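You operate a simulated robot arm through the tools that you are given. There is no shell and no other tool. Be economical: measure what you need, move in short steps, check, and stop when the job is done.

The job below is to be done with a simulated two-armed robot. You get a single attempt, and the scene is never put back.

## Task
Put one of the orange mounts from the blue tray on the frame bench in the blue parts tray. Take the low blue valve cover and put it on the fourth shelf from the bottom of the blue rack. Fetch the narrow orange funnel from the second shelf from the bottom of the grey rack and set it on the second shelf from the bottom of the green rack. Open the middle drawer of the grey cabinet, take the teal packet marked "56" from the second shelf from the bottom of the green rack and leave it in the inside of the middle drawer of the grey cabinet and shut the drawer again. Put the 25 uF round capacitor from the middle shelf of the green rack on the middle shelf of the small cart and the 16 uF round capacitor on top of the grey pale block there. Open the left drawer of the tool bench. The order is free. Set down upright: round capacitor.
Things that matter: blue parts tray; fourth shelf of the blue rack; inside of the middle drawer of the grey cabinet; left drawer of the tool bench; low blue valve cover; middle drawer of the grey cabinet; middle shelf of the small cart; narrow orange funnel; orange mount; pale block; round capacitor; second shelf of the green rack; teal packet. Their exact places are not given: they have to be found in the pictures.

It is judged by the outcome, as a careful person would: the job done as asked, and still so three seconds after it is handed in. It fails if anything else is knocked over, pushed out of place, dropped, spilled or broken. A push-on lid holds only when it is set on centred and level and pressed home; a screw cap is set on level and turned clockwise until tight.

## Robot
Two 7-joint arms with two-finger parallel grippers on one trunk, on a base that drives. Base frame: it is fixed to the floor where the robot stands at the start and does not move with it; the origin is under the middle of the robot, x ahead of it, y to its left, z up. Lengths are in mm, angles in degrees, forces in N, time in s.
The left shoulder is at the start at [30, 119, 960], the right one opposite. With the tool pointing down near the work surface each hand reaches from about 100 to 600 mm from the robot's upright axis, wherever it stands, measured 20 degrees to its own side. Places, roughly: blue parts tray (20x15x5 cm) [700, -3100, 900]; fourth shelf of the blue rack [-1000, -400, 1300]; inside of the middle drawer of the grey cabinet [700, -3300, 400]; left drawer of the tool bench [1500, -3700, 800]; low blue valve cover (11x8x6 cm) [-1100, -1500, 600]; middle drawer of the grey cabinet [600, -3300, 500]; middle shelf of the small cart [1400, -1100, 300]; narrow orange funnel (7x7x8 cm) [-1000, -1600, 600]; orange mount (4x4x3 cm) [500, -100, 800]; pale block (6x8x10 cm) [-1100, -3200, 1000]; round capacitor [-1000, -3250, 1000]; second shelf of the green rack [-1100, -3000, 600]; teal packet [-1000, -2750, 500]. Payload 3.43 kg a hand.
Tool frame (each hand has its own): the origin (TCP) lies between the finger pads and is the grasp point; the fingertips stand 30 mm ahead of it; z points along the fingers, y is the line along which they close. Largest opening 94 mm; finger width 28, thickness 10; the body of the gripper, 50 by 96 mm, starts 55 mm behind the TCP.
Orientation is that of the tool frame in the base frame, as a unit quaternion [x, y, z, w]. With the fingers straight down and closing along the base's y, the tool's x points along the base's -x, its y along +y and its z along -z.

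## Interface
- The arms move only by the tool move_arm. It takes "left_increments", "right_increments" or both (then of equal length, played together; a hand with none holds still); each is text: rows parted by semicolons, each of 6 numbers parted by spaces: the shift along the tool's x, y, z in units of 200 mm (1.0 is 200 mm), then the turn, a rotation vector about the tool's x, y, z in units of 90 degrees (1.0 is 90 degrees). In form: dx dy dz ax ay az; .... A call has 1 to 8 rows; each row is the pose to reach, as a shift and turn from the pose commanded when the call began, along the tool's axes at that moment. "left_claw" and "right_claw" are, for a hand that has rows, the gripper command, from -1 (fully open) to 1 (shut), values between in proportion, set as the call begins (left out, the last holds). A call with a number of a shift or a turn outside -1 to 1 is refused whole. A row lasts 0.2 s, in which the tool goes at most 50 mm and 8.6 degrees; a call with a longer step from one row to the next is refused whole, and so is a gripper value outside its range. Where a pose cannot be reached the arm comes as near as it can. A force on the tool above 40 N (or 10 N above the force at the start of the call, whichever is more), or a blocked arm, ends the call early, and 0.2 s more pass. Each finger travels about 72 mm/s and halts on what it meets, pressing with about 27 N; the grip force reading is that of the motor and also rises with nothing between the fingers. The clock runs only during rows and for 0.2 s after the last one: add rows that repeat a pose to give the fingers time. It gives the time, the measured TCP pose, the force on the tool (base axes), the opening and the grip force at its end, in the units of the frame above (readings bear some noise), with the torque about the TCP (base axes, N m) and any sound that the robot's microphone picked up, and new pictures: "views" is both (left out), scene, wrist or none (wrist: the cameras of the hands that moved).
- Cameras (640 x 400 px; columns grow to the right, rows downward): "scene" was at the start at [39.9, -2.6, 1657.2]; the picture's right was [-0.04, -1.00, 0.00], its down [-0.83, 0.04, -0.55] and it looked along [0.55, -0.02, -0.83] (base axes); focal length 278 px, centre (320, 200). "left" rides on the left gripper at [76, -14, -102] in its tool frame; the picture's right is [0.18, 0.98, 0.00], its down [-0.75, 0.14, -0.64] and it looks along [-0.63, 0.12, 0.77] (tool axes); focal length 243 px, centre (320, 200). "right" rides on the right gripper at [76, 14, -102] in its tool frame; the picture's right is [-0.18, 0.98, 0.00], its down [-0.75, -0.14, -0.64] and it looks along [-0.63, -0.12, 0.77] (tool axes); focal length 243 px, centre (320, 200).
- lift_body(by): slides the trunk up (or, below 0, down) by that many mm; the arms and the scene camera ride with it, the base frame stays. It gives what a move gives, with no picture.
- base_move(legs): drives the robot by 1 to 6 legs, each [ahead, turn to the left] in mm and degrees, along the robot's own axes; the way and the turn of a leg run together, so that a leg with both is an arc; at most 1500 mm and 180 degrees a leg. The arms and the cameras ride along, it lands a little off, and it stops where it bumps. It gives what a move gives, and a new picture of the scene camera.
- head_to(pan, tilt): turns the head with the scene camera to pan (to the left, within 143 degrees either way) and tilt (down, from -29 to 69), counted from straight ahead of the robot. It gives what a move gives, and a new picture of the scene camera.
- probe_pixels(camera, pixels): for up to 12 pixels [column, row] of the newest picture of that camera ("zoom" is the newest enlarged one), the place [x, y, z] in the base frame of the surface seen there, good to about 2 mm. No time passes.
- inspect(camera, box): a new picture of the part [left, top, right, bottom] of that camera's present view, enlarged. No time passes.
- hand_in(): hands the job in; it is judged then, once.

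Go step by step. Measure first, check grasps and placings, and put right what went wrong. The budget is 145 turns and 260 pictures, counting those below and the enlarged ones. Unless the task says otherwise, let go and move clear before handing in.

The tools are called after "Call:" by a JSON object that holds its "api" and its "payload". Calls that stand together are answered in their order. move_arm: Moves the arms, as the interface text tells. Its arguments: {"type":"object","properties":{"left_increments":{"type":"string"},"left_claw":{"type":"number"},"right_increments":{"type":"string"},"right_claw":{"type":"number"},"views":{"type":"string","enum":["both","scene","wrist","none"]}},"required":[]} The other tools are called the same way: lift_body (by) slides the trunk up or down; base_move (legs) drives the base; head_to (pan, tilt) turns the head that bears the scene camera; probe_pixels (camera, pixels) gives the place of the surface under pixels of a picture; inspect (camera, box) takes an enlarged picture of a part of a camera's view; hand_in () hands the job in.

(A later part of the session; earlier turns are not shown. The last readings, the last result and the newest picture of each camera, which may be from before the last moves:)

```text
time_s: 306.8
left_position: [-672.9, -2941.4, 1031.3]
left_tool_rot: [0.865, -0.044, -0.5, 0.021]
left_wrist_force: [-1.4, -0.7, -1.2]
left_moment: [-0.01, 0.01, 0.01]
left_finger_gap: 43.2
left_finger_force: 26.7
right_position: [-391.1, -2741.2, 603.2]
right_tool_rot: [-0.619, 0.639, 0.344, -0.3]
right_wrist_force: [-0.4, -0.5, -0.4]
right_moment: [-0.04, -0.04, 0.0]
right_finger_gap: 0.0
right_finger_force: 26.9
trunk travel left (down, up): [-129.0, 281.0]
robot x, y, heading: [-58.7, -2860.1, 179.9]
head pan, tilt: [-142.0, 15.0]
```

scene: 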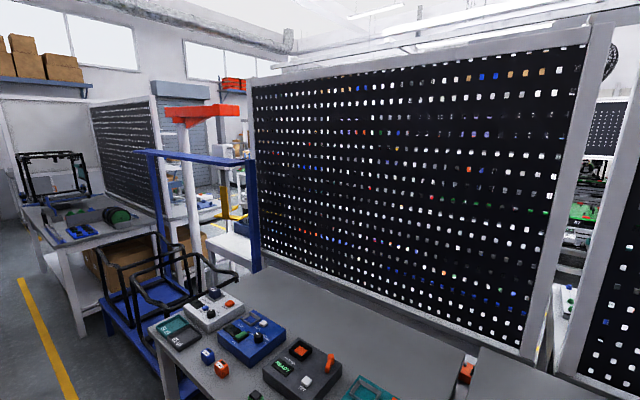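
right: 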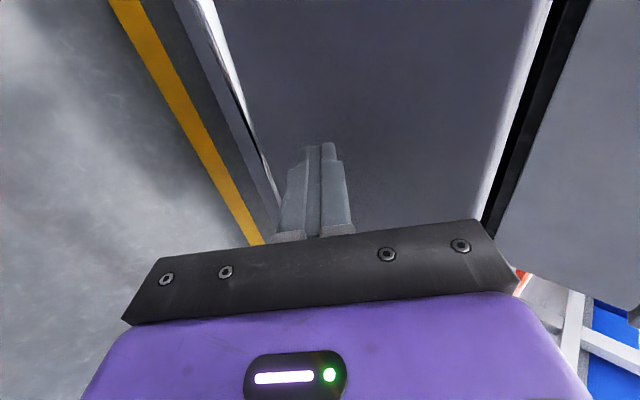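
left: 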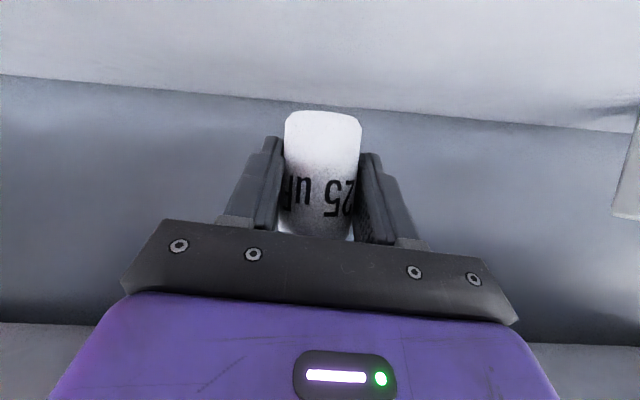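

Benches stand back-to-back with pegboards; there seems to be a gap south of the bin rack. Probe floor points and look at the gap and the east side.

Call:
{"api": "head_to", "payload": {"pan": 100, "tilt": 15}}

Call:
{"api": "probe_pixels", "payload": {"camera": "scene", "pixels": [[225, 280], [200, 250], [215, 215], [235, 200], [180, 130], [130, 130], [160, 180], [250, 300], [220, 230], [100, 160], [270, 190], [60, 150]]}}

```text
time_s: 310.2
left_position: [-673.2, -2942.9, 1030.8]
left_tool_rot: [0.865, -0.043, -0.499, 0.022]
left_wrist_force: [0.2, -0.6, -1.9]
left_moment: [0.01, -0.05, 0.02]
left_finger_gap: 43.5
left_finger_force: 26.8
right_position: [-391.8, -2739.2, 601.6]
right_tool_rot: [-0.618, 0.64, 0.344, -0.3]
right_wrist_force: [0.6, -0.3, -0.7]
right_moment: [-0.01, 0.01, -0.02]
right_finger_gap: 0.0
right_finger_force: 26.9
trunk travel left (down, up): [-129.0, 281.0]
robot x, y, heading: [-58.4, -2864.0, 180.0]
head pan, tilt: [100.0, 15.0]
```

scene: 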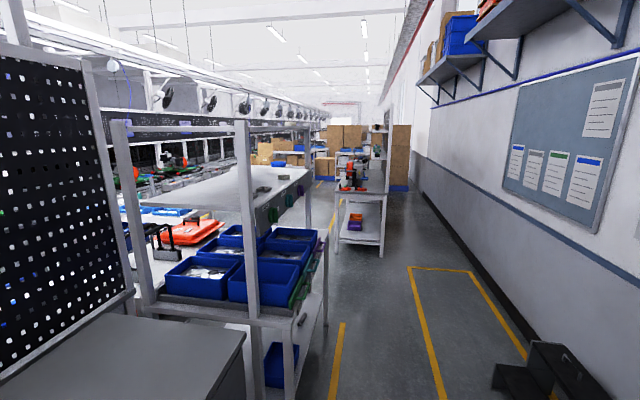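

```text
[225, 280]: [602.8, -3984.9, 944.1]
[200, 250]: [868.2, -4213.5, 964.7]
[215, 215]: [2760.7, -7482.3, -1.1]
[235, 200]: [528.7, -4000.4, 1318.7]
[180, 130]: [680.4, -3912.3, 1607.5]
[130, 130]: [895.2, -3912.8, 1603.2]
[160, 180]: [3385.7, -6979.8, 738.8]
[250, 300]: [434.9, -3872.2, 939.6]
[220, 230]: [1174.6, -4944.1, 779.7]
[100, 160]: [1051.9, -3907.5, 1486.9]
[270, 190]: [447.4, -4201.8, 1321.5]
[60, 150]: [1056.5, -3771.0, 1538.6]
```

Call:
{"api": "inspect", "payload": {"camera": "scene", "box": [240, 150, 420, 340]}}

Call:
{"api": "probe_pixels", "payload": {"camera": "zoom", "pixels": [[303, 330], [303, 350], [310, 280], [320, 250], [340, 280], [345, 330], [335, 200], [500, 330], [350, 170], [250, 380], [300, 130], [380, 270]]}}

```text
2.11 times, centred on (330, 245) of scene
```

zoom: 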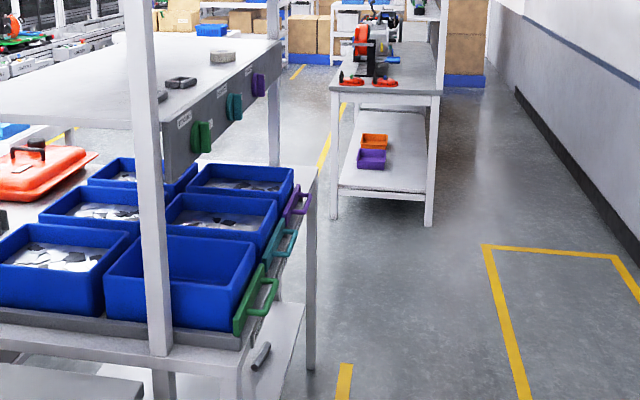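

```text
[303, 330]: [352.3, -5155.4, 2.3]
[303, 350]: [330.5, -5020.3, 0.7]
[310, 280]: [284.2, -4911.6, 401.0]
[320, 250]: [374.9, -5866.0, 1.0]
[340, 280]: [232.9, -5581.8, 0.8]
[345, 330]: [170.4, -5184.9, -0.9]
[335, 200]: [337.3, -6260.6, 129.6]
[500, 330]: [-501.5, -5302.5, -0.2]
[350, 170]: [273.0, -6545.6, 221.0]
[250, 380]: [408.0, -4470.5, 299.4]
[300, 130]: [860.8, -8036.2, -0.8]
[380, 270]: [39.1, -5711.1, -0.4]
```

The rack ends at y≈-4920 and the next table begins at y≈-6260, so I can cross at y≈-5600. Drive there and look east.

Call:
{"api": "base_move", "payload": {"legs": [[0, 90], [1400, 0], [1330, 0], [0, 90]]}}

Call:
{"api": "head_to", "payload": {"pan": 0, "tilt": 18}}

Call:
{"api": "head_to", "payload": {"pan": 50, "tilt": 18}}

```text
time_s: 331.2
left_position: [599.0, -5497.1, 1030.1]
left_tool_rot: [0.039, 0.865, 0.024, 0.5]
left_wrist_force: [0.7, 0.1, -0.8]
left_moment: [-0.01, 0.02, -0.01]
left_finger_gap: 43.0
left_finger_force: 27.0
right_position: [318.7, -5702.6, 601.6]
right_tool_rot: [0.636, 0.622, 0.302, 0.342]
right_wrist_force: [-0.2, -0.4, 0.6]
right_moment: [0.02, -0.02, 0.01]
right_finger_gap: 0.0
right_finger_force: 27.1
trunk travel left (down, up): [-129.0, 281.0]
robot x, y, heading: [-15.4, -5582.9, 0.4]
head pan, tilt: [100.0, 15.0]
```

scene: 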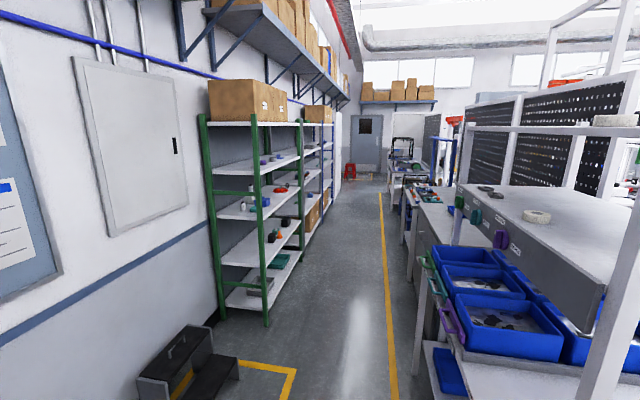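

```text
time_s: 332.9
left_position: [600.1, -5497.4, 1030.9]
left_tool_rot: [0.038, 0.865, 0.025, 0.5]
left_wrist_force: [0.7, 0.9, -1.1]
left_moment: [0.0, 0.0, 0.02]
left_finger_gap: 43.2
left_finger_force: 27.4
right_position: [318.9, -5702.5, 601.9]
right_tool_rot: [0.637, 0.622, 0.301, 0.342]
right_wrist_force: [-0.6, 0.1, -0.2]
right_moment: [0.0, -0.02, 0.01]
right_finger_gap: 0.1
right_finger_force: 27.0
trunk travel left (down, up): [-129.0, 281.0]
robot x, y, heading: [-16.3, -5587.5, 0.5]
head pan, tilt: [0.0, 18.0]
```

scene: 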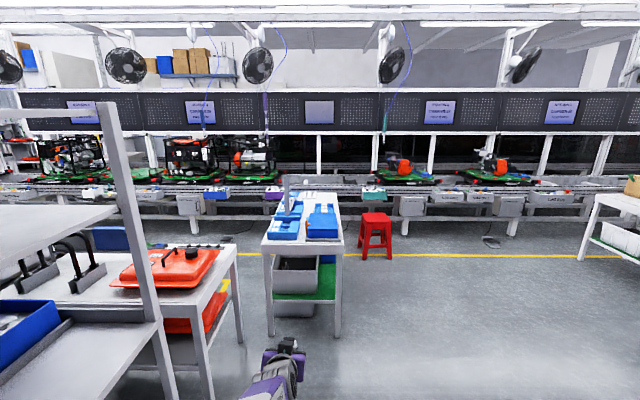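

```text
time_s: 334.1
left_position: [598.4, -5497.6, 1030.9]
left_tool_rot: [0.038, 0.865, 0.026, 0.5]
left_wrist_force: [-0.8, 0.5, -2.0]
left_moment: [0.05, 0.0, 0.04]
left_finger_gap: 43.3
left_finger_force: 27.2
right_position: [319.4, -5704.2, 602.8]
right_tool_rot: [0.636, 0.623, 0.301, 0.342]
right_wrist_force: [-0.7, 0.2, 1.2]
right_moment: [0.01, 0.02, -0.01]
right_finger_gap: 0.0
right_finger_force: 26.6
trunk travel left (down, up): [-129.0, 281.0]
robot x, y, heading: [-13.5, -5585.3, 0.3]
head pan, tilt: [50.0, 18.0]
```

scene: 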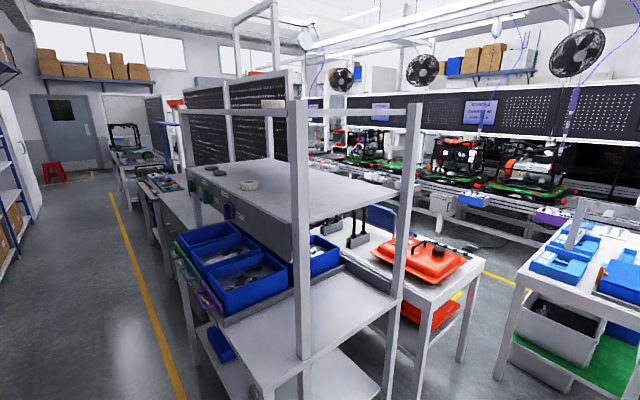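

Probe the tables ahead and the lane to the east.

Call:
{"api": "probe_pixels", "payload": {"camera": "scene", "pixels": [[520, 275], [468, 262], [432, 300], [625, 310], [480, 280], [500, 262], [495, 375], [400, 280], [385, 380], [545, 195], [470, 205], [460, 345]]}}

Call:
{"api": "head_to", "payload": {"pan": 22, "tilt": 25}}

Call:
{"api": "probe_pixels", "payload": {"camera": "scene", "pixels": [[420, 300], [500, 300], [600, 300], [560, 250], [400, 350], [520, 350], [320, 330], [620, 220], [460, 250]]}}

```text
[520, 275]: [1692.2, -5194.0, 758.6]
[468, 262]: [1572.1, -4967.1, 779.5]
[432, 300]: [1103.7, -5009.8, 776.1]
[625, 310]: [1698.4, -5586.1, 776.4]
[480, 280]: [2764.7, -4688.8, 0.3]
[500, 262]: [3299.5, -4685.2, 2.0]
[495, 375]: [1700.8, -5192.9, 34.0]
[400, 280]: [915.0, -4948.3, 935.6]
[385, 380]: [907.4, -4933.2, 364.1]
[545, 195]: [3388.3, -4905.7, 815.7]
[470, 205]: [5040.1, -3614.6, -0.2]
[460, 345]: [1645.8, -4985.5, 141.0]
```

```text
time_s: 335.0
left_position: [598.8, -5497.0, 1029.9]
left_tool_rot: [0.039, 0.865, 0.024, 0.5]
left_wrist_force: [0.0, 0.5, -0.7]
left_moment: [0.02, 0.04, 0.02]
left_finger_gap: 43.1
left_finger_force: 27.0
right_position: [319.2, -5703.3, 601.8]
right_tool_rot: [0.635, 0.623, 0.302, 0.343]
right_wrist_force: [0.4, 0.1, 0.0]
right_moment: [0.02, 0.02, 0.0]
right_finger_gap: 0.2
right_finger_force: 27.1
trunk travel left (down, up): [-129.0, 281.0]
robot x, y, heading: [-16.0, -5586.5, 0.6]
head pan, tilt: [22.0, 25.0]
```

scene: 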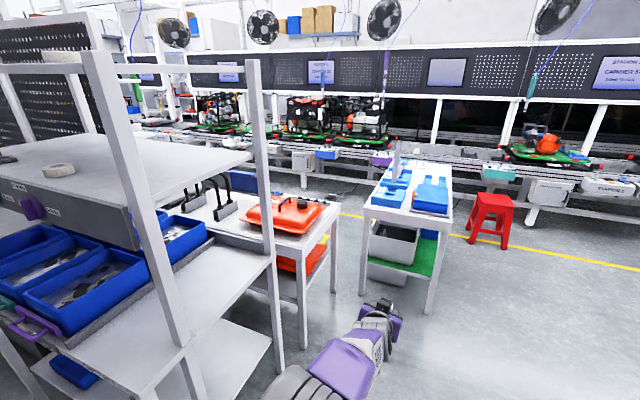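

```text
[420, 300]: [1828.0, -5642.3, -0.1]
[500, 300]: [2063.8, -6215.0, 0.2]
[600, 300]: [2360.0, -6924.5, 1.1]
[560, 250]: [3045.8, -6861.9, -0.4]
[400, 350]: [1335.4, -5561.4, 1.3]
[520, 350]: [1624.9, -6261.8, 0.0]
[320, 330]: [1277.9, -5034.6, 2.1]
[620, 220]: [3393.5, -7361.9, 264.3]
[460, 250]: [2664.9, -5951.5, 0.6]
```

Call:
{"api": "probe_pixels", "payload": {"camera": "scene", "pixels": [[447, 172], [452, 210], [405, 163], [447, 235], [475, 240], [505, 248], [490, 200], [350, 245], [335, 180], [400, 270], [345, 210], [300, 185]]}}

Call:
{"api": "inspect", "payload": {"camera": "scene", "box": [240, 130, 540, 320]}}

```text
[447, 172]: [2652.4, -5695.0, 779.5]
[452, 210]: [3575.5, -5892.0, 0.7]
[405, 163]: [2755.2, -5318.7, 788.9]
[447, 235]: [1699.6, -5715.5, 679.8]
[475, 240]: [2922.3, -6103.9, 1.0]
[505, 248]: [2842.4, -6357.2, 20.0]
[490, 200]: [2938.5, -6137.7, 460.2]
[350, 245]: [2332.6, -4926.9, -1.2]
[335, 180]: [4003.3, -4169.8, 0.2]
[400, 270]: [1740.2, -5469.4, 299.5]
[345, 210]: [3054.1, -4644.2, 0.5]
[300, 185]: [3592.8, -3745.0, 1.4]
```

```text
2.11 times, centred on (390, 225) of scene
```

zoom: 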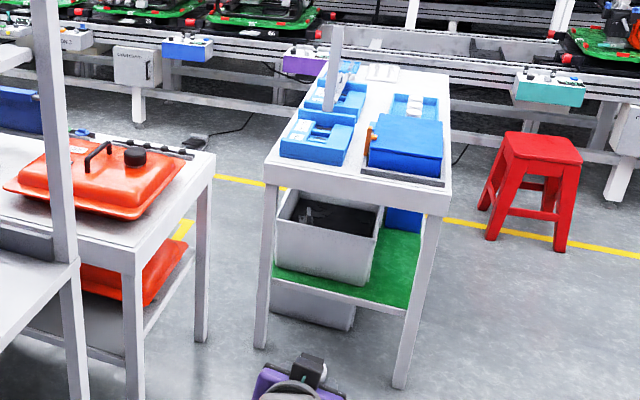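

The lane between the two tables looks tight; measure its corner gap precisely and the robot's own base size.

Call:
{"api": "probe_pixels", "payload": {"camera": "zoom", "pixels": [[128, 255], [213, 162], [200, 335], [135, 390], [267, 178], [262, 340], [400, 380], [445, 205], [445, 85], [50, 130], [365, 65]]}}

Call:
{"api": "head_to", "payload": {"pan": 0, "tilt": 69}}

```text
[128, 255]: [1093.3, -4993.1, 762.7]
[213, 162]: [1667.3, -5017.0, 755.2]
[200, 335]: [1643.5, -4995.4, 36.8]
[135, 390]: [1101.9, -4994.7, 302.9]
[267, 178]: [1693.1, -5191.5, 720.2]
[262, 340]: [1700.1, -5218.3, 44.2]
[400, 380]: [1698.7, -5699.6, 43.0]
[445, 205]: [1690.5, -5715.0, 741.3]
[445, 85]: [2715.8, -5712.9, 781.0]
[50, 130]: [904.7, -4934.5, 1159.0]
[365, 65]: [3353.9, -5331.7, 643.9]
```

```text
time_s: 336.1
left_position: [598.1, -5496.7, 1029.9]
left_tool_rot: [0.038, 0.865, 0.025, 0.499]
left_wrist_force: [0.1, -0.4, -1.1]
left_moment: [0.0, 0.0, 0.03]
left_finger_gap: 43.6
left_finger_force: 27.3
right_position: [319.1, -5701.8, 602.0]
right_tool_rot: [0.636, 0.622, 0.302, 0.342]
right_wrist_force: [0.0, 0.1, 0.3]
right_moment: [0.0, -0.02, 0.0]
right_finger_gap: 0.2
right_finger_force: 26.8
trunk travel left (down, up): [-129.0, 281.0]
robot x, y, heading: [-18.5, -5583.4, 0.5]
head pan, tilt: [0.0, 68.8]
```

scene: 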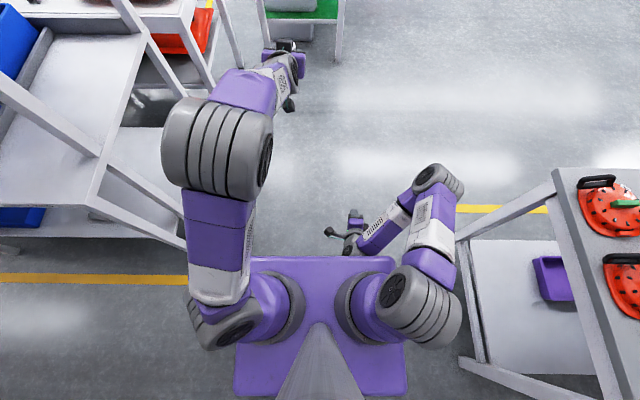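

Call:
{"api": "probe_pixels", "payload": {"camera": "scene", "pixels": [[255, 260], [390, 260], [240, 388], [403, 388], [170, 130], [455, 300], [462, 230]]}}

Call:
{"api": "head_to", "payload": {"pan": 80, "tilt": 5}}

```text
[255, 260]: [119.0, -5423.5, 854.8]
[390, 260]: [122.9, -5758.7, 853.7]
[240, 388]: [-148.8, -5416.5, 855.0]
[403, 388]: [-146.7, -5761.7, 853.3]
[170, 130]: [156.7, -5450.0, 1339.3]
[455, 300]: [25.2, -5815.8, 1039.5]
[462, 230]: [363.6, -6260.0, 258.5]
```

```text
time_s: 337.7
left_position: [599.6, -5497.0, 1029.3]
left_tool_rot: [0.038, 0.865, 0.025, 0.5]
left_wrist_force: [-1.0, -0.8, -1.8]
left_moment: [0.02, 0.02, 0.01]
left_finger_gap: 43.2
left_finger_force: 27.1
right_position: [319.3, -5702.6, 602.1]
right_tool_rot: [0.636, 0.622, 0.302, 0.342]
right_wrist_force: [0.6, -0.3, 0.8]
right_moment: [-0.01, 0.0, 0.01]
right_finger_gap: 0.0
right_finger_force: 26.7
trunk travel left (down, up): [-129.0, 281.0]
robot x, y, heading: [-17.7, -5585.9, 0.6]
head pan, tilt: [80.0, 5.0]
```

scene: 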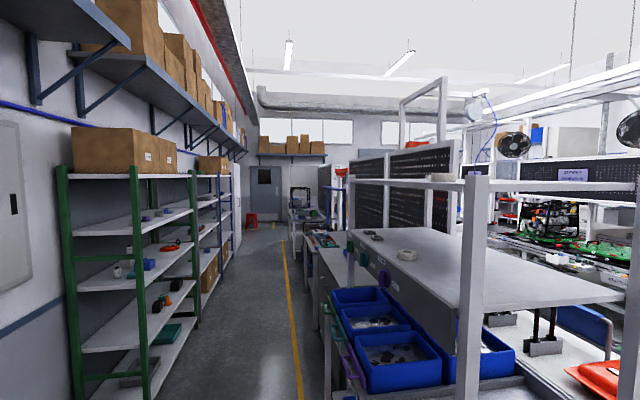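

The south passage is blocked by tables (gap ≈200 mm). I'll check the north end: drive up the aisle and look.

Call:
{"api": "base_move", "payload": {"legs": [[0, 90], [1500, 0], [1500, 0], [1500, 0], [1000, 0]]}}

Call:
{"api": "head_to", "payload": {"pan": -30, "tilt": 18}}

```text
time_s: 344.4
left_position: [-102.6, -4627.5, 1036.7]
left_tool_rot: [-0.579, 0.641, 0.366, 0.347]
left_wrist_force: [-0.1, 0.8, -1.3]
left_moment: [0.0, 0.01, 0.0]
left_finger_gap: 43.0
left_finger_force: 26.7
right_position: [94.6, -4904.0, 611.2]
right_tool_rot: [0.007, 0.885, 0.465, 0.03]
right_wrist_force: [-0.3, 0.6, 0.0]
right_moment: [0.03, -0.03, 0.0]
right_finger_gap: 0.3
right_finger_force: 27.6
trunk travel left (down, up): [-129.0, 281.0]
robot x, y, heading: [-19.9, -5234.3, 89.8]
head pan, tilt: [80.0, 5.0]
stopped in leg 2: the robot was blocked; the commanded pose is now the measured one
```

scene: 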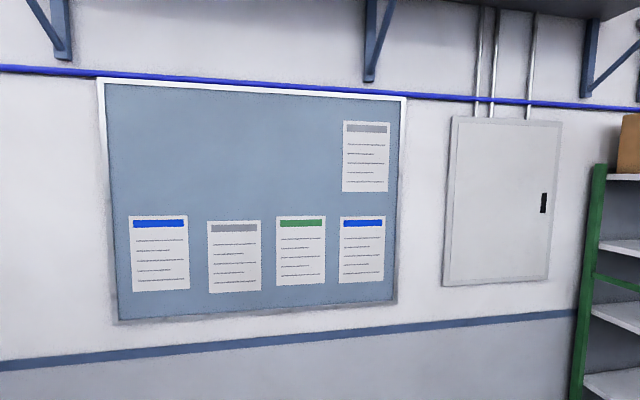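

```text
time_s: 346.3
left_position: [-104.3, -4627.6, 1038.1]
left_tool_rot: [-0.579, 0.64, 0.366, 0.348]
left_wrist_force: [-0.8, 0.2, -0.8]
left_moment: [0.0, 0.0, 0.02]
left_finger_gap: 43.2
left_finger_force: 26.7
right_position: [93.8, -4903.0, 610.4]
right_tool_rot: [0.005, 0.885, 0.465, 0.032]
right_wrist_force: [0.6, 0.0, 0.1]
right_moment: [0.0, 0.03, 0.04]
right_finger_gap: 0.0
right_finger_force: 27.1
trunk travel left (down, up): [-129.0, 281.0]
robot x, y, heading: [-18.5, -5234.6, 89.5]
head pan, tilt: [-30.0, 18.0]
```

scene: 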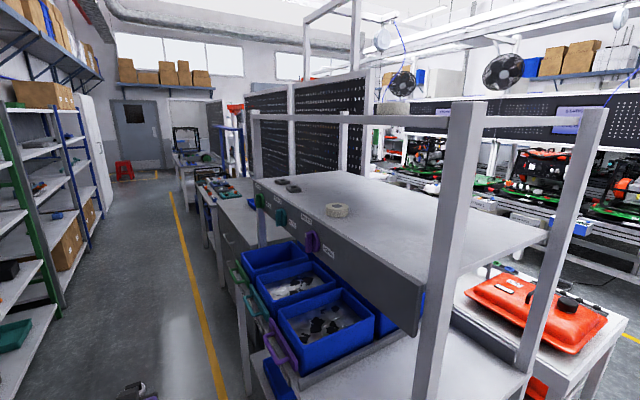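

The base bumped the rack leg (x≈284) — its half-width is ~300 mm. Back off, shift west, and continue north along x≈-110.

Call:
{"api": "base_move", "payload": {"legs": [[-80, 0], [0, 15], [420, 0], [0, -14.5], [1500, 0], [1500, 0]]}}

Call:
{"api": "base_move", "payload": {"legs": [[1500, 0]]}}

Call:
{"api": "head_to", "payload": {"pan": -45, "tilt": 15}}

```text
time_s: 352.2
left_position: [-207.2, -4274.6, 1038.4]
left_tool_rot: [-0.579, 0.639, 0.369, 0.346]
left_wrist_force: [0.5, -0.6, -0.5]
left_moment: [-0.03, -0.04, -0.02]
left_finger_gap: 42.9
left_finger_force: 27.0
right_position: [-6.6, -4553.0, 603.3]
right_tool_rot: [0.017, 0.889, 0.457, 0.032]
right_wrist_force: [-0.2, -0.4, -0.2]
right_moment: [-0.01, 0.0, 0.01]
right_finger_gap: 0.0
right_finger_force: 27.3
trunk travel left (down, up): [-129.0, 281.0]
robot x, y, heading: [-125.1, -4874.6, 89.0]
head pan, tilt: [-30.0, 18.0]
stopped in leg 5: the robot was blocked; the commanded pose is now the measured one
```

scene: 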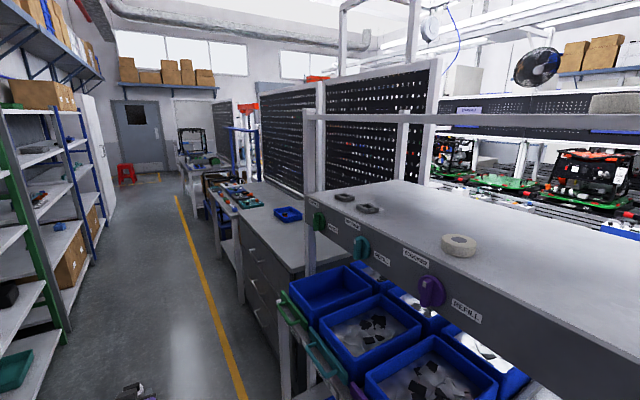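

```text
time_s: 353.0
left_position: [-208.5, -4270.5, 1035.9]
left_tool_rot: [-0.581, 0.64, 0.368, 0.344]
left_wrist_force: [0.2, -0.1, -1.3]
left_moment: [-0.02, 0.02, 0.0]
left_finger_gap: 43.1
left_finger_force: 27.7
right_position: [-8.6, -4553.4, 601.5]
right_tool_rot: [0.017, 0.891, 0.454, 0.029]
right_wrist_force: [-0.4, 0.3, 0.7]
right_moment: [-0.04, 0.01, 0.03]
right_finger_gap: 0.1
right_finger_force: 27.2
trunk travel left (down, up): [-129.0, 281.0]
robot x, y, heading: [-128.6, -4878.4, 89.0]
head pan, tilt: [-30.0, 18.0]
stopped in leg 1: the robot was blocked; the commanded pose is now the measured one
```

scene: 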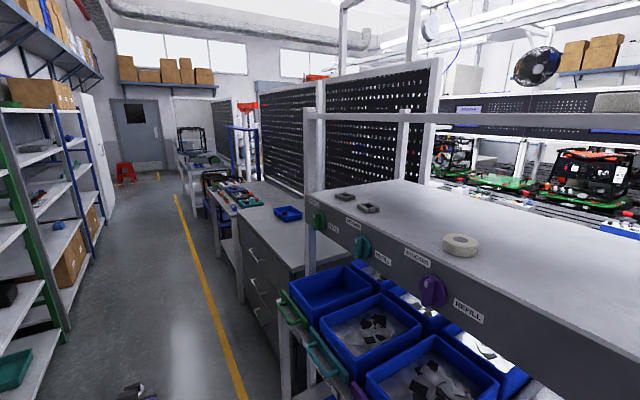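

```text
time_s: 353.8
left_position: [-209.6, -4271.1, 1036.1]
left_tool_rot: [-0.581, 0.639, 0.368, 0.345]
left_wrist_force: [0.2, 0.0, -0.8]
left_moment: [-0.04, -0.01, -0.01]
left_finger_gap: 43.2
left_finger_force: 27.0
right_position: [-8.4, -4550.7, 601.9]
right_tool_rot: [0.016, 0.89, 0.455, 0.03]
right_wrist_force: [-0.1, -0.5, 0.7]
right_moment: [-0.03, 0.01, -0.04]
right_finger_gap: 0.1
right_finger_force: 26.8
trunk travel left (down, up): [-129.0, 281.0]
robot x, y, heading: [-127.6, -4874.1, 89.1]
head pan, tilt: [-45.0, 15.0]
```

scene: 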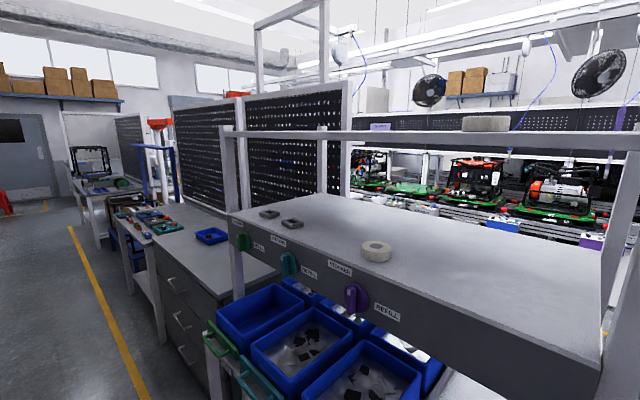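

Blocked again; look down to see what is touching.

Call:
{"api": "head_to", "payload": {"pan": -25, "tilt": 62}}

Call:
{"api": "probe_pixels", "payload": {"camera": "scene", "pixels": [[320, 100], [400, 150], [450, 200], [480, 250], [500, 300], [420, 250], [350, 200], [300, 150], [550, 200], [400, 330]]}}

```text
time_s: 354.9
left_position: [-207.5, -4261.2, 1029.6]
left_tool_rot: [-0.582, 0.641, 0.365, 0.343]
left_wrist_force: [-0.6, -0.4, -0.2]
left_moment: [-0.04, -0.01, -0.03]
left_finger_gap: 43.3
left_finger_force: 27.2
right_position: [-8.1, -4544.5, 600.2]
right_tool_rot: [0.014, 0.892, 0.452, 0.029]
right_wrist_force: [-0.9, 0.2, 0.2]
right_moment: [0.0, -0.02, -0.02]
right_finger_gap: 0.0
right_finger_force: 26.9
trunk travel left (down, up): [-129.0, 281.0]
robot x, y, heading: [-130.3, -4874.5, 89.2]
head pan, tilt: [-25.0, 62.0]
```

scene: 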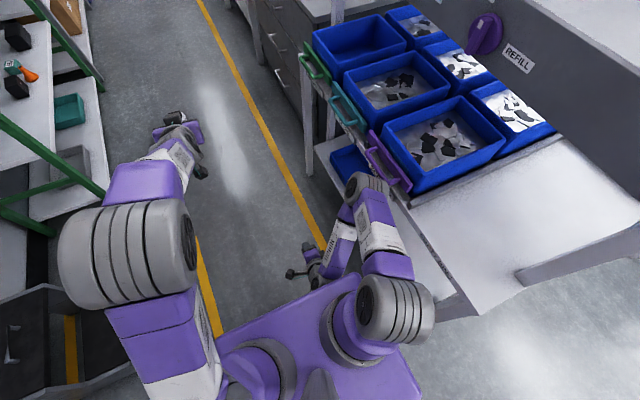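

```text
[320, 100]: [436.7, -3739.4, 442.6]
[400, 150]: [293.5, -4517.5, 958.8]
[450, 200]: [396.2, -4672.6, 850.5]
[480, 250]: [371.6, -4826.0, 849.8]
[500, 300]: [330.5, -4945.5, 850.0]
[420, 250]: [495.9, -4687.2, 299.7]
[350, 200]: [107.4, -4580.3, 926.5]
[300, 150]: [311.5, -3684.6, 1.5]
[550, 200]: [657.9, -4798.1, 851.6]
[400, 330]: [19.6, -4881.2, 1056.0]
```

The right elbow (z≈926) touches the bin handles. Back slightly, raise the trunk 230 so both arms pass above, then continue north.

Call:
{"api": "base_move", "payload": {"legs": [[-40, 3]]}}

Call:
{"api": "lift_body", "payload": {"by": 230}}

Call:
{"api": "base_move", "payload": {"legs": [[600, 0], [900, -3], [1500, 0], [1500, 0]]}}

Call:
{"api": "head_to", "payload": {"pan": -45, "tilt": 18}}

```text
time_s: 355.8
left_position: [-231.5, -4306.6, 1032.3]
left_tool_rot: [-0.598, 0.627, 0.377, 0.328]
left_wrist_force: [-0.2, -0.5, -1.2]
left_moment: [0.0, -0.02, -0.05]
left_finger_gap: 43.2
left_finger_force: 26.7
right_position: [-19.0, -4580.8, 598.1]
right_tool_rot: [-0.005, 0.892, 0.452, 0.015]
right_wrist_force: [0.5, -0.8, 0.5]
right_moment: [0.02, -0.03, 0.01]
right_finger_gap: 0.1
right_finger_force: 27.0
trunk travel left (down, up): [-129.0, 281.0]
robot x, y, heading: [-125.8, -4916.8, 91.9]
head pan, tilt: [-25.0, 62.0]
```

scene: 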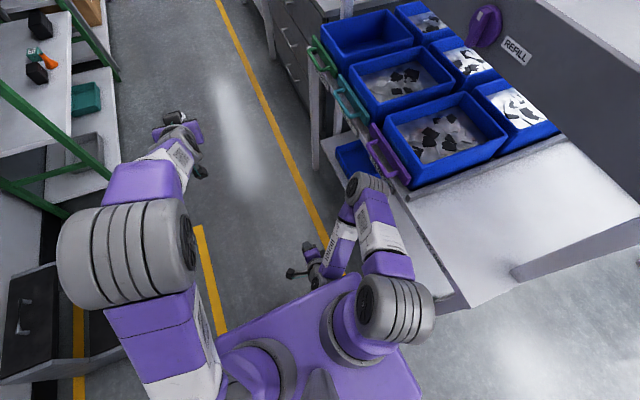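

```text
time_s: 358.2
left_position: [-230.8, -4304.2, 1260.9]
left_tool_rot: [-0.598, 0.627, 0.377, 0.329]
left_wrist_force: [0.2, 0.2, -1.3]
left_moment: [-0.04, 0.0, 0.01]
left_finger_gap: 43.0
left_finger_force: 27.7
right_position: [-19.2, -4580.4, 827.5]
right_tool_rot: [-0.004, 0.892, 0.452, 0.015]
right_wrist_force: [0.0, -0.7, -0.2]
right_moment: [0.01, -0.02, 0.01]
right_finger_gap: 0.0
right_finger_force: 27.2
trunk travel left (down, up): [-359.0, 51.0]
robot x, y, heading: [-130.6, -4915.2, 92.0]
head pan, tilt: [-25.0, 62.0]
```

```text
time_s: 380.0
left_position: [-193.7, 192.0, 1260.7]
left_tool_rot: [-0.58, 0.644, 0.367, 0.338]
left_wrist_force: [0.2, 0.8, 0.0]
left_moment: [-0.03, 0.02, -0.01]
left_finger_gap: 43.1
left_finger_force: 27.1
right_position: [4.1, -94.0, 827.2]
right_tool_rot: [0.02, 0.892, 0.45, 0.027]
right_wrist_force: [-0.3, 0.2, -0.6]
right_moment: [-0.04, -0.01, 0.0]
right_finger_gap: 0.0
right_finger_force: 27.1
trunk travel left (down, up): [-359.0, 51.0]
robot x, y, heading: [-121.5, -420.9, 89.1]
head pan, tilt: [-25.0, 62.0]
```

scene: 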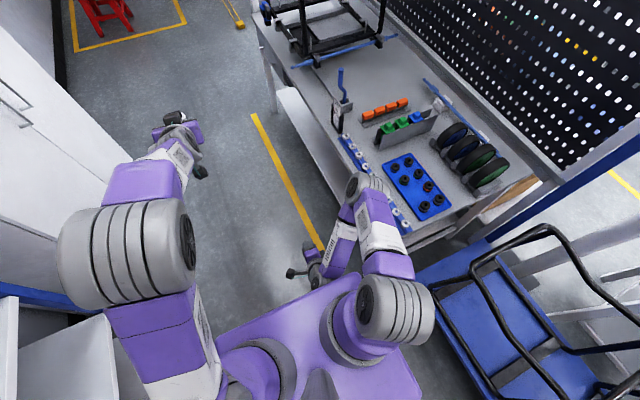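

```text
time_s: 381.1
left_position: [-194.7, 191.6, 1261.0]
left_tool_rot: [-0.58, 0.643, 0.367, 0.339]
left_wrist_force: [-0.5, -0.1, -0.6]
left_moment: [-0.01, 0.02, 0.02]
left_finger_gap: 43.0
left_finger_force: 26.5
right_position: [3.5, -93.4, 827.6]
right_tool_rot: [0.019, 0.892, 0.45, 0.027]
right_wrist_force: [-0.3, -0.4, -0.2]
right_moment: [0.01, 0.01, 0.0]
right_finger_gap: 0.1
right_finger_force: 27.2
trunk travel left (down, up): [-359.0, 51.0]
robot x, y, heading: [-121.5, -422.4, 88.7]
head pan, tilt: [-45.0, 18.0]
```

scene: 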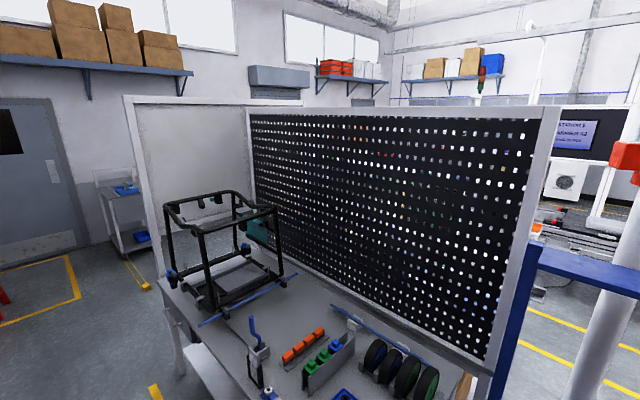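

There's an opening at the north end left of the partition panel (130,260). Probe it.

Call:
{"api": "probe_pixels", "payload": {"camera": "scene", "pixels": [[130, 105], [158, 270], [135, 262], [148, 288], [110, 235], [145, 245], [100, 200], [85, 240], [180, 340], [300, 105], [135, 190], [120, 190]]}}

Call:
{"api": "inspect", "payload": {"camera": "scene", "box": [60, 80, 310, 330]}}

```text
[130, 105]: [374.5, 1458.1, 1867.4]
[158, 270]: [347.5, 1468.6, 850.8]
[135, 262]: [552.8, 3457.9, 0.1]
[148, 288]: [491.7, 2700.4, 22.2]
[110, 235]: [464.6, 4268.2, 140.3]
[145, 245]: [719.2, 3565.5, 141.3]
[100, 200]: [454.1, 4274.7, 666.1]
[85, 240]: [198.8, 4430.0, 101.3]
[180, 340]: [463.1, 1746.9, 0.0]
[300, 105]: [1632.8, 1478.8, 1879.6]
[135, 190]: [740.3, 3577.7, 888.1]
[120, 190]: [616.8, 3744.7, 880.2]
```

```text
1.60 times, centred on (185, 205) of scene
```

zoom: 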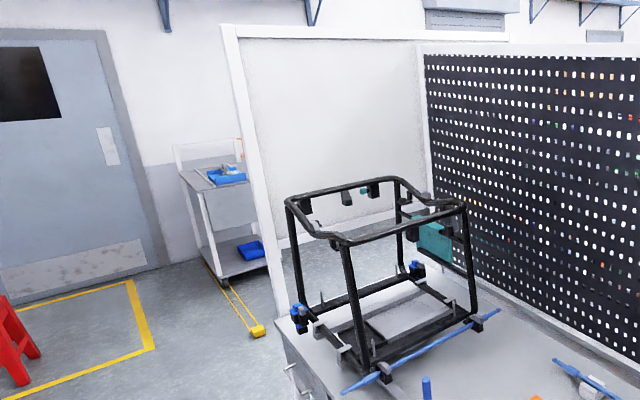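

North of the partition (y≈1470) it's open to y≈2700. Drive up and east with the head forward.

Call:
{"api": "head_to", "payload": {"pan": -20, "tilt": 20}}

Call:
{"api": "base_move", "payload": {"legs": [[1236, 0], [1236, 0], [0, -89], [900, 0]]}}

Call:
{"api": "probe_pixels", "payload": {"camera": "scene", "pixels": [[320, 380], [400, 330], [500, 330], [320, 300], [250, 300], [400, 270], [450, 250], [550, 250], [600, 300], [330, 250], [520, 200], [620, 200]]}}

```text
time_s: 382.0
left_position: [-193.7, 191.5, 1262.5]
left_tool_rot: [-0.58, 0.644, 0.367, 0.34]
left_wrist_force: [-0.1, -0.2, -1.2]
left_moment: [0.03, 0.02, -0.01]
left_finger_gap: 43.0
left_finger_force: 26.8
right_position: [5.0, -93.3, 827.1]
right_tool_rot: [0.019, 0.892, 0.451, 0.028]
right_wrist_force: [-0.9, -0.3, -0.2]
right_moment: [-0.01, 0.0, 0.02]
right_finger_gap: 0.0
right_finger_force: 26.7
trunk travel left (down, up): [-359.0, 51.0]
robot x, y, heading: [-124.4, -423.3, 89.1]
head pan, tilt: [-20.0, 20.0]
```

scene: 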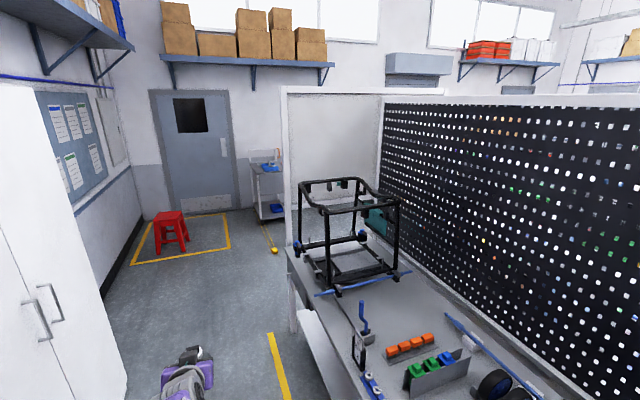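

```text
time_s: 402.2
left_position: [1427.3, 2113.1, 1260.2]
left_tool_rot: [0.039, 0.865, 0.023, 0.499]
left_wrist_force: [0.5, -0.7, -0.8]
left_moment: [-0.01, 0.02, 0.0]
left_finger_gap: 43.1
left_finger_force: 26.4
right_position: [1144.8, 1911.2, 828.8]
right_tool_rot: [0.64, 0.622, 0.302, 0.336]
right_wrist_force: [0.1, -0.2, -0.3]
right_moment: [-0.02, 0.04, 0.01]
right_finger_gap: 0.0
right_finger_force: 26.6
trunk travel left (down, up): [-359.0, 51.0]
robot x, y, heading: [813.3, 2032.0, -0.2]
head pan, tilt: [-20.0, 20.0]
```

scene: 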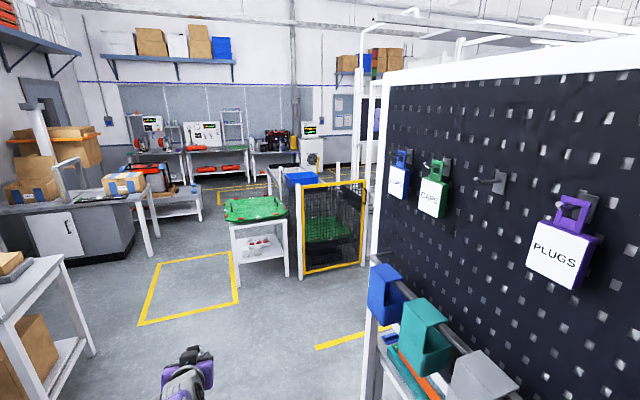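

```text
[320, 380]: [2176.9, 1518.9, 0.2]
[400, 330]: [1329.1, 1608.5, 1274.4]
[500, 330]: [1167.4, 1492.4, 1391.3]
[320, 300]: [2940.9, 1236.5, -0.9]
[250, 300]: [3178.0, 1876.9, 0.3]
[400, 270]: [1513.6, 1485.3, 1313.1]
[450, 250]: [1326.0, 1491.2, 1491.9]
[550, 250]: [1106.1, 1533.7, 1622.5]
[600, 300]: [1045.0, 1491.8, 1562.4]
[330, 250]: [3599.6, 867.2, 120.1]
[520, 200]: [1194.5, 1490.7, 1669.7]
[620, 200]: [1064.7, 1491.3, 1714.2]
```

Open floor ahead. Go to x≈2150, turn south and look.

Call:
{"api": "base_move", "payload": {"legs": [[1330, 0], [0, -90]]}}

Call:
{"api": "probe_pixels", "payload": {"camera": "scene", "pixels": [[200, 300], [260, 300], [320, 300], [380, 300], [260, 240], [320, 240], [200, 240], [380, 240], [300, 200], [350, 350], [440, 300], [420, 240]]}}

```text
time_s: 412.6
left_position: [2219.4, 1414.2, 1259.8]
left_tool_rot: [0.637, 0.587, -0.335, 0.37]
left_wrist_force: [0.7, 0.1, -1.2]
left_moment: [0.02, 0.0, -0.02]
left_finger_gap: 42.9
left_finger_force: 27.2
right_position: [2016.5, 1693.7, 827.6]
right_tool_rot: [0.892, -0.01, -0.023, 0.451]
right_wrist_force: [0.9, -0.6, 0.3]
right_moment: [-0.01, 0.03, -0.02]
right_finger_gap: 0.1
right_finger_force: 27.3
trunk travel left (down, up): [-359.0, 51.0]
robot x, y, heading: [2139.5, 2028.1, -90.0]
head pan, tilt: [-20.0, 20.0]
```

scene: 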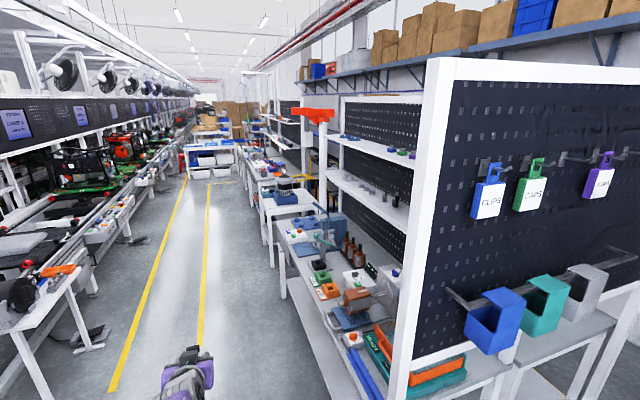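

```text
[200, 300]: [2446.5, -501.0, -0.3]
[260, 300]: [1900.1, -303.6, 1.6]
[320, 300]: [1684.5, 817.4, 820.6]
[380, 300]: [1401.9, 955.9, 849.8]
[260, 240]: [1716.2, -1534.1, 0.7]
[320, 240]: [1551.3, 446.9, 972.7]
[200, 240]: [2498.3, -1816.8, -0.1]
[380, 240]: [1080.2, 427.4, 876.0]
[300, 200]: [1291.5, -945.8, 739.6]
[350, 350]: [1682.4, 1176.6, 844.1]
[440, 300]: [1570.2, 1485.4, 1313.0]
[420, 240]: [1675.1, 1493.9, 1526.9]
```

East aisle is clear; the cart (white top at (290,200), ≈(1290,-945,740)) is on the west side. Drive south to y≈-870 and face it.

Call:
{"api": "base_move", "payload": {"legs": [[0, 3], [1450, 0], [1450, 0], [0, -93]]}}

Call:
{"api": "head_to", "payload": {"pan": 15, "tilt": 35}}

Call:
{"api": "probe_pixels", "payload": {"camera": "scene", "pixels": [[320, 150], [320, 200], [320, 250], [250, 200], [250, 250], [400, 200], [400, 250], [200, 250], [320, 300], [250, 300], [180, 200], [350, 225]]}}

```text
time_s: 431.0
left_position: [1671.4, -956.1, 1260.5]
left_tool_rot: [0.866, -0.041, -0.498, 0.022]
left_wrist_force: [-0.1, 0.7, -1.2]
left_moment: [0.0, -0.02, -0.04]
left_finger_gap: 43.3
left_finger_force: 26.4
right_position: [1954.6, -755.9, 826.7]
right_tool_rot: [-0.619, 0.642, 0.338, -0.301]
right_wrist_force: [0.6, -0.4, -0.3]
right_moment: [-0.01, 0.0, 0.02]
right_finger_gap: 0.0
right_finger_force: 26.7
trunk travel left (down, up): [-359.0, 51.0]
robot x, y, heading: [2283.3, -881.0, 179.4]
head pan, tilt: [-20.0, 20.0]
```

scene: 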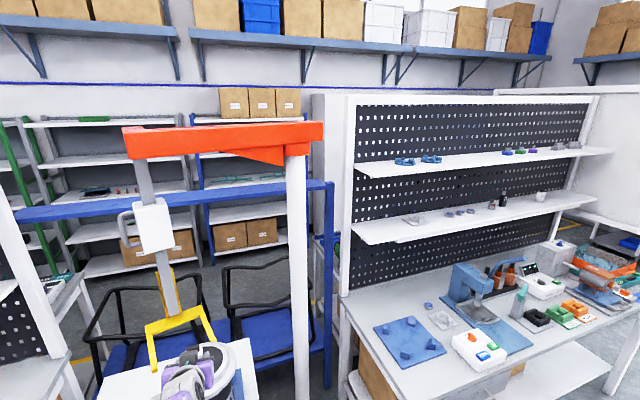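

```text
time_s: 432.0
left_position: [1671.6, -956.0, 1259.9]
left_tool_rot: [0.866, -0.041, -0.499, 0.022]
left_wrist_force: [0.3, -0.5, -0.8]
left_moment: [-0.03, -0.01, 0.04]
left_finger_gap: 43.0
left_finger_force: 26.9
right_position: [1954.8, -757.0, 826.7]
right_tool_rot: [-0.619, 0.643, 0.337, -0.301]
right_wrist_force: [-0.6, 0.0, -0.6]
right_moment: [0.0, 0.01, -0.03]
right_finger_gap: 0.0
right_finger_force: 26.5
trunk travel left (down, up): [-359.0, 51.0]
robot x, y, heading: [2285.4, -878.7, 179.6]
head pan, tilt: [15.0, 35.0]
```

scene: 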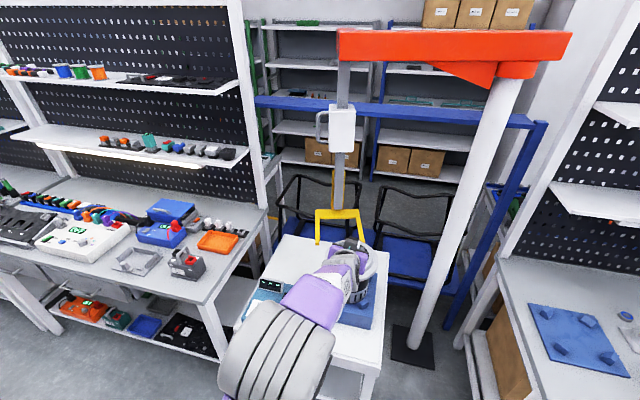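

```text
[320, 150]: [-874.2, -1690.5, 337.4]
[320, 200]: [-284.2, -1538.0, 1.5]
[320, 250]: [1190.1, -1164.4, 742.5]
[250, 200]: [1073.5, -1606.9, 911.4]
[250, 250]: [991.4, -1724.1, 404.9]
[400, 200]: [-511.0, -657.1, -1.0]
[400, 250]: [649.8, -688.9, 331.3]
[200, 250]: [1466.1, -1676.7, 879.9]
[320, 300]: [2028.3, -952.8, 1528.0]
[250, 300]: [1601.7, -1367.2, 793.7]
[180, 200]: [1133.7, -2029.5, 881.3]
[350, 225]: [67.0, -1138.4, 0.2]
```

The cart's white top (z 742) is right ahead under the hoist. Back off 215, lower the trunk and bring the left hand down to shelf height outside the cart.

Call:
{"api": "base_move", "payload": {"legs": [[-215, 0]]}}

Call:
{"api": "lift_body", "payload": {"by": -359}}

Call:
{"api": "move_arm", "payload": {"left_increments": "0.19 0 0.11 0 0 0; 0.38 0 0.22 0 0 0; 0.57 0 0.33 0 0 0; 0.76 0 0.44 0 0 0; 0.9 0 0.52 0 0 0", "views": "none"}}

Call:
{"api": "move_arm", "payload": {"left_increments": "0.19 0 0.11 0 0 0; 0.38 0 0.22 0 0 0; 0.57 0 0.33 0 0 0; 0.76 0 0.44 0 0 0; 0.9 0 0.52 0 0 0", "views": "none"}}

Call:
{"api": "move_arm", "payload": {"left_increments": "0.16 0 0.09 0 0 0; 0.32 0 0.18 0 0 0; 0.46 0 0.265 0 0 0; 0.46 0 0.265 0 0 0", "views": "both"}}

```text
time_s: 433.7
left_position: [1883.8, -959.3, 1260.8]
left_tool_rot: [0.865, -0.041, -0.499, 0.022]
left_wrist_force: [0.5, -1.3, -0.5]
left_moment: [0.0, -0.01, 0.02]
left_finger_gap: 42.9
left_finger_force: 27.3
right_position: [2168.2, -758.5, 827.8]
right_tool_rot: [-0.62, 0.642, 0.337, -0.301]
right_wrist_force: [-0.1, -0.1, -1.1]
right_moment: [0.0, -0.03, -0.02]
right_finger_gap: 0.2
right_finger_force: 26.5
trunk travel left (down, up): [-359.0, 51.0]
robot x, y, heading: [2495.4, -883.1, 179.2]
head pan, tilt: [15.0, 35.0]
```

scene: 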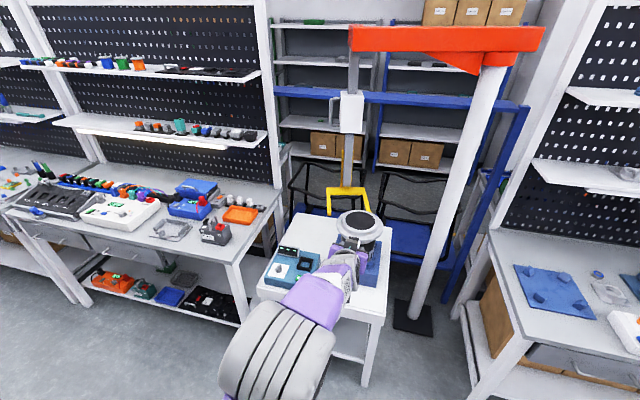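

```text
time_s: 437.2
left_position: [1882.7, -959.4, 902.5]
left_tool_rot: [0.865, -0.041, -0.499, 0.022]
left_wrist_force: [-0.5, 0.1, -2.3]
left_moment: [0.01, -0.02, -0.01]
left_finger_gap: 42.9
left_finger_force: 27.1
right_position: [2167.2, -758.7, 467.9]
right_tool_rot: [-0.619, 0.642, 0.338, -0.301]
right_wrist_force: [-0.7, 0.0, -0.2]
right_moment: [0.01, -0.02, 0.0]
right_finger_gap: 0.0
right_finger_force: 26.7
trunk travel left (down, up): [0.0, 410.0]
robot x, y, heading: [2497.1, -882.0, 179.6]
head pan, tilt: [15.0, 35.0]
```

```text
time_s: 438.4
left_position: [1882.8, -975.5, 693.5]
left_tool_rot: [0.865, -0.041, -0.499, 0.022]
left_wrist_force: [-0.1, -0.4, -0.8]
left_moment: [0.0, -0.01, -0.01]
left_finger_gap: 42.9
left_finger_force: 27.1
right_position: [2166.7, -760.9, 468.9]
right_tool_rot: [-0.62, 0.642, 0.337, -0.301]
right_wrist_force: [1.0, 0.3, -0.9]
right_moment: [-0.03, 0.03, 0.03]
right_finger_gap: 0.2
right_finger_force: 26.6
trunk travel left (down, up): [0.0, 410.0]
robot x, y, heading: [2499.4, -882.2, 179.5]
head pan, tilt: [15.0, 35.0]
```

```text
time_s: 439.6
left_position: [1883.2, -992.4, 485.4]
left_tool_rot: [0.865, -0.041, -0.5, 0.022]
left_wrist_force: [-0.2, 0.4, -0.1]
left_moment: [-0.03, -0.02, 0.02]
left_finger_gap: 42.9
left_finger_force: 26.7
right_position: [2166.7, -758.6, 468.5]
right_tool_rot: [-0.62, 0.641, 0.338, -0.301]
right_wrist_force: [-0.2, -0.1, 0.4]
right_moment: [0.01, 0.02, 0.0]
right_finger_gap: 0.0
right_finger_force: 27.6
trunk travel left (down, up): [0.0, 410.0]
robot x, y, heading: [2497.3, -883.1, 179.5]
head pan, tilt: [15.0, 35.0]
```

```text
time_s: 440.6
left_position: [1882.8, -1001.2, 380.6]
left_tool_rot: [0.865, -0.041, -0.499, 0.021]
left_wrist_force: [0.1, 0.7, -1.5]
left_moment: [0.01, -0.01, 0.0]
left_finger_gap: 42.7
left_finger_force: 26.9
right_position: [2167.4, -758.3, 468.9]
right_tool_rot: [-0.62, 0.642, 0.337, -0.301]
right_wrist_force: [-1.2, 0.1, -1.1]
right_moment: [0.01, 0.0, -0.01]
right_finger_gap: 0.0
right_finger_force: 26.5
trunk travel left (down, up): [0.0, 410.0]
robot x, y, heading: [2494.5, -881.4, 179.6]
head pan, tilt: [15.0, 35.0]
```

scene: 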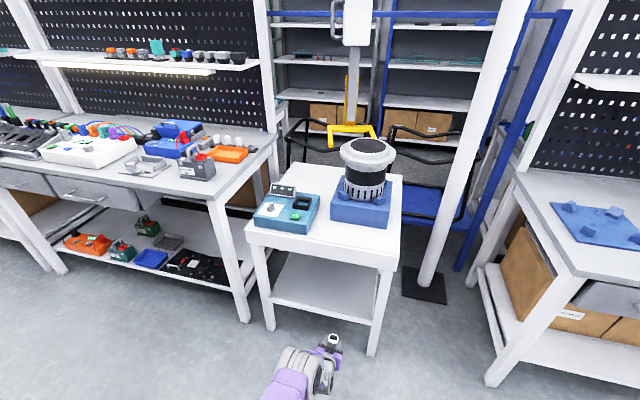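
left: 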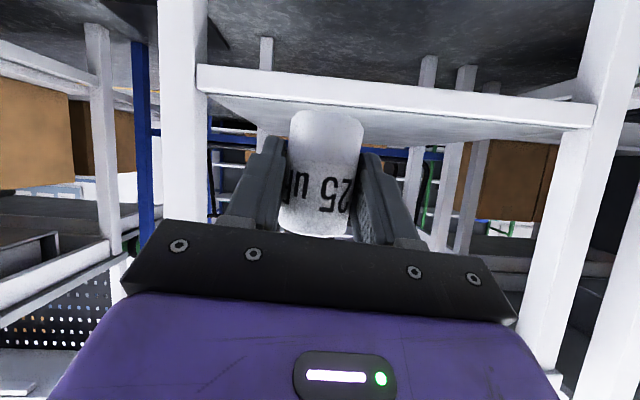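

Cart shelf visible at scene (330,285). Probe its height, edges and the held cap's bottom.

Call:
{"api": "probe_pixels", "payload": {"camera": "scene", "pixels": [[330, 280], [320, 300], [285, 290], [375, 300], [320, 240], [262, 290], [378, 320], [330, 262]]}}

Call:
{"api": "probe_pixels", "payload": {"camera": "left", "pixels": [[325, 115], [300, 120], [350, 125], [320, 190], [400, 95], [185, 100], [590, 200]]}}

```text
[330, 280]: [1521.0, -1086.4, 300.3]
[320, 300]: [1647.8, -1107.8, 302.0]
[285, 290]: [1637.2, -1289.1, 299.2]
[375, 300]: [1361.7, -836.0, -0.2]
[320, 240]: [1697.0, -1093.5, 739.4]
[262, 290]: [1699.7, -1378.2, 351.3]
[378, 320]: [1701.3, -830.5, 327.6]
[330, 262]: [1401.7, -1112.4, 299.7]
```

```text
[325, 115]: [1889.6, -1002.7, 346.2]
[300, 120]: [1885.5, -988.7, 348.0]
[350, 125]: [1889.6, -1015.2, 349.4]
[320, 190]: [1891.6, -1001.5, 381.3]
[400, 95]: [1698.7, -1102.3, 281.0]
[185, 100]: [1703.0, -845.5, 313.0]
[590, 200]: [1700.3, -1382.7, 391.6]
```

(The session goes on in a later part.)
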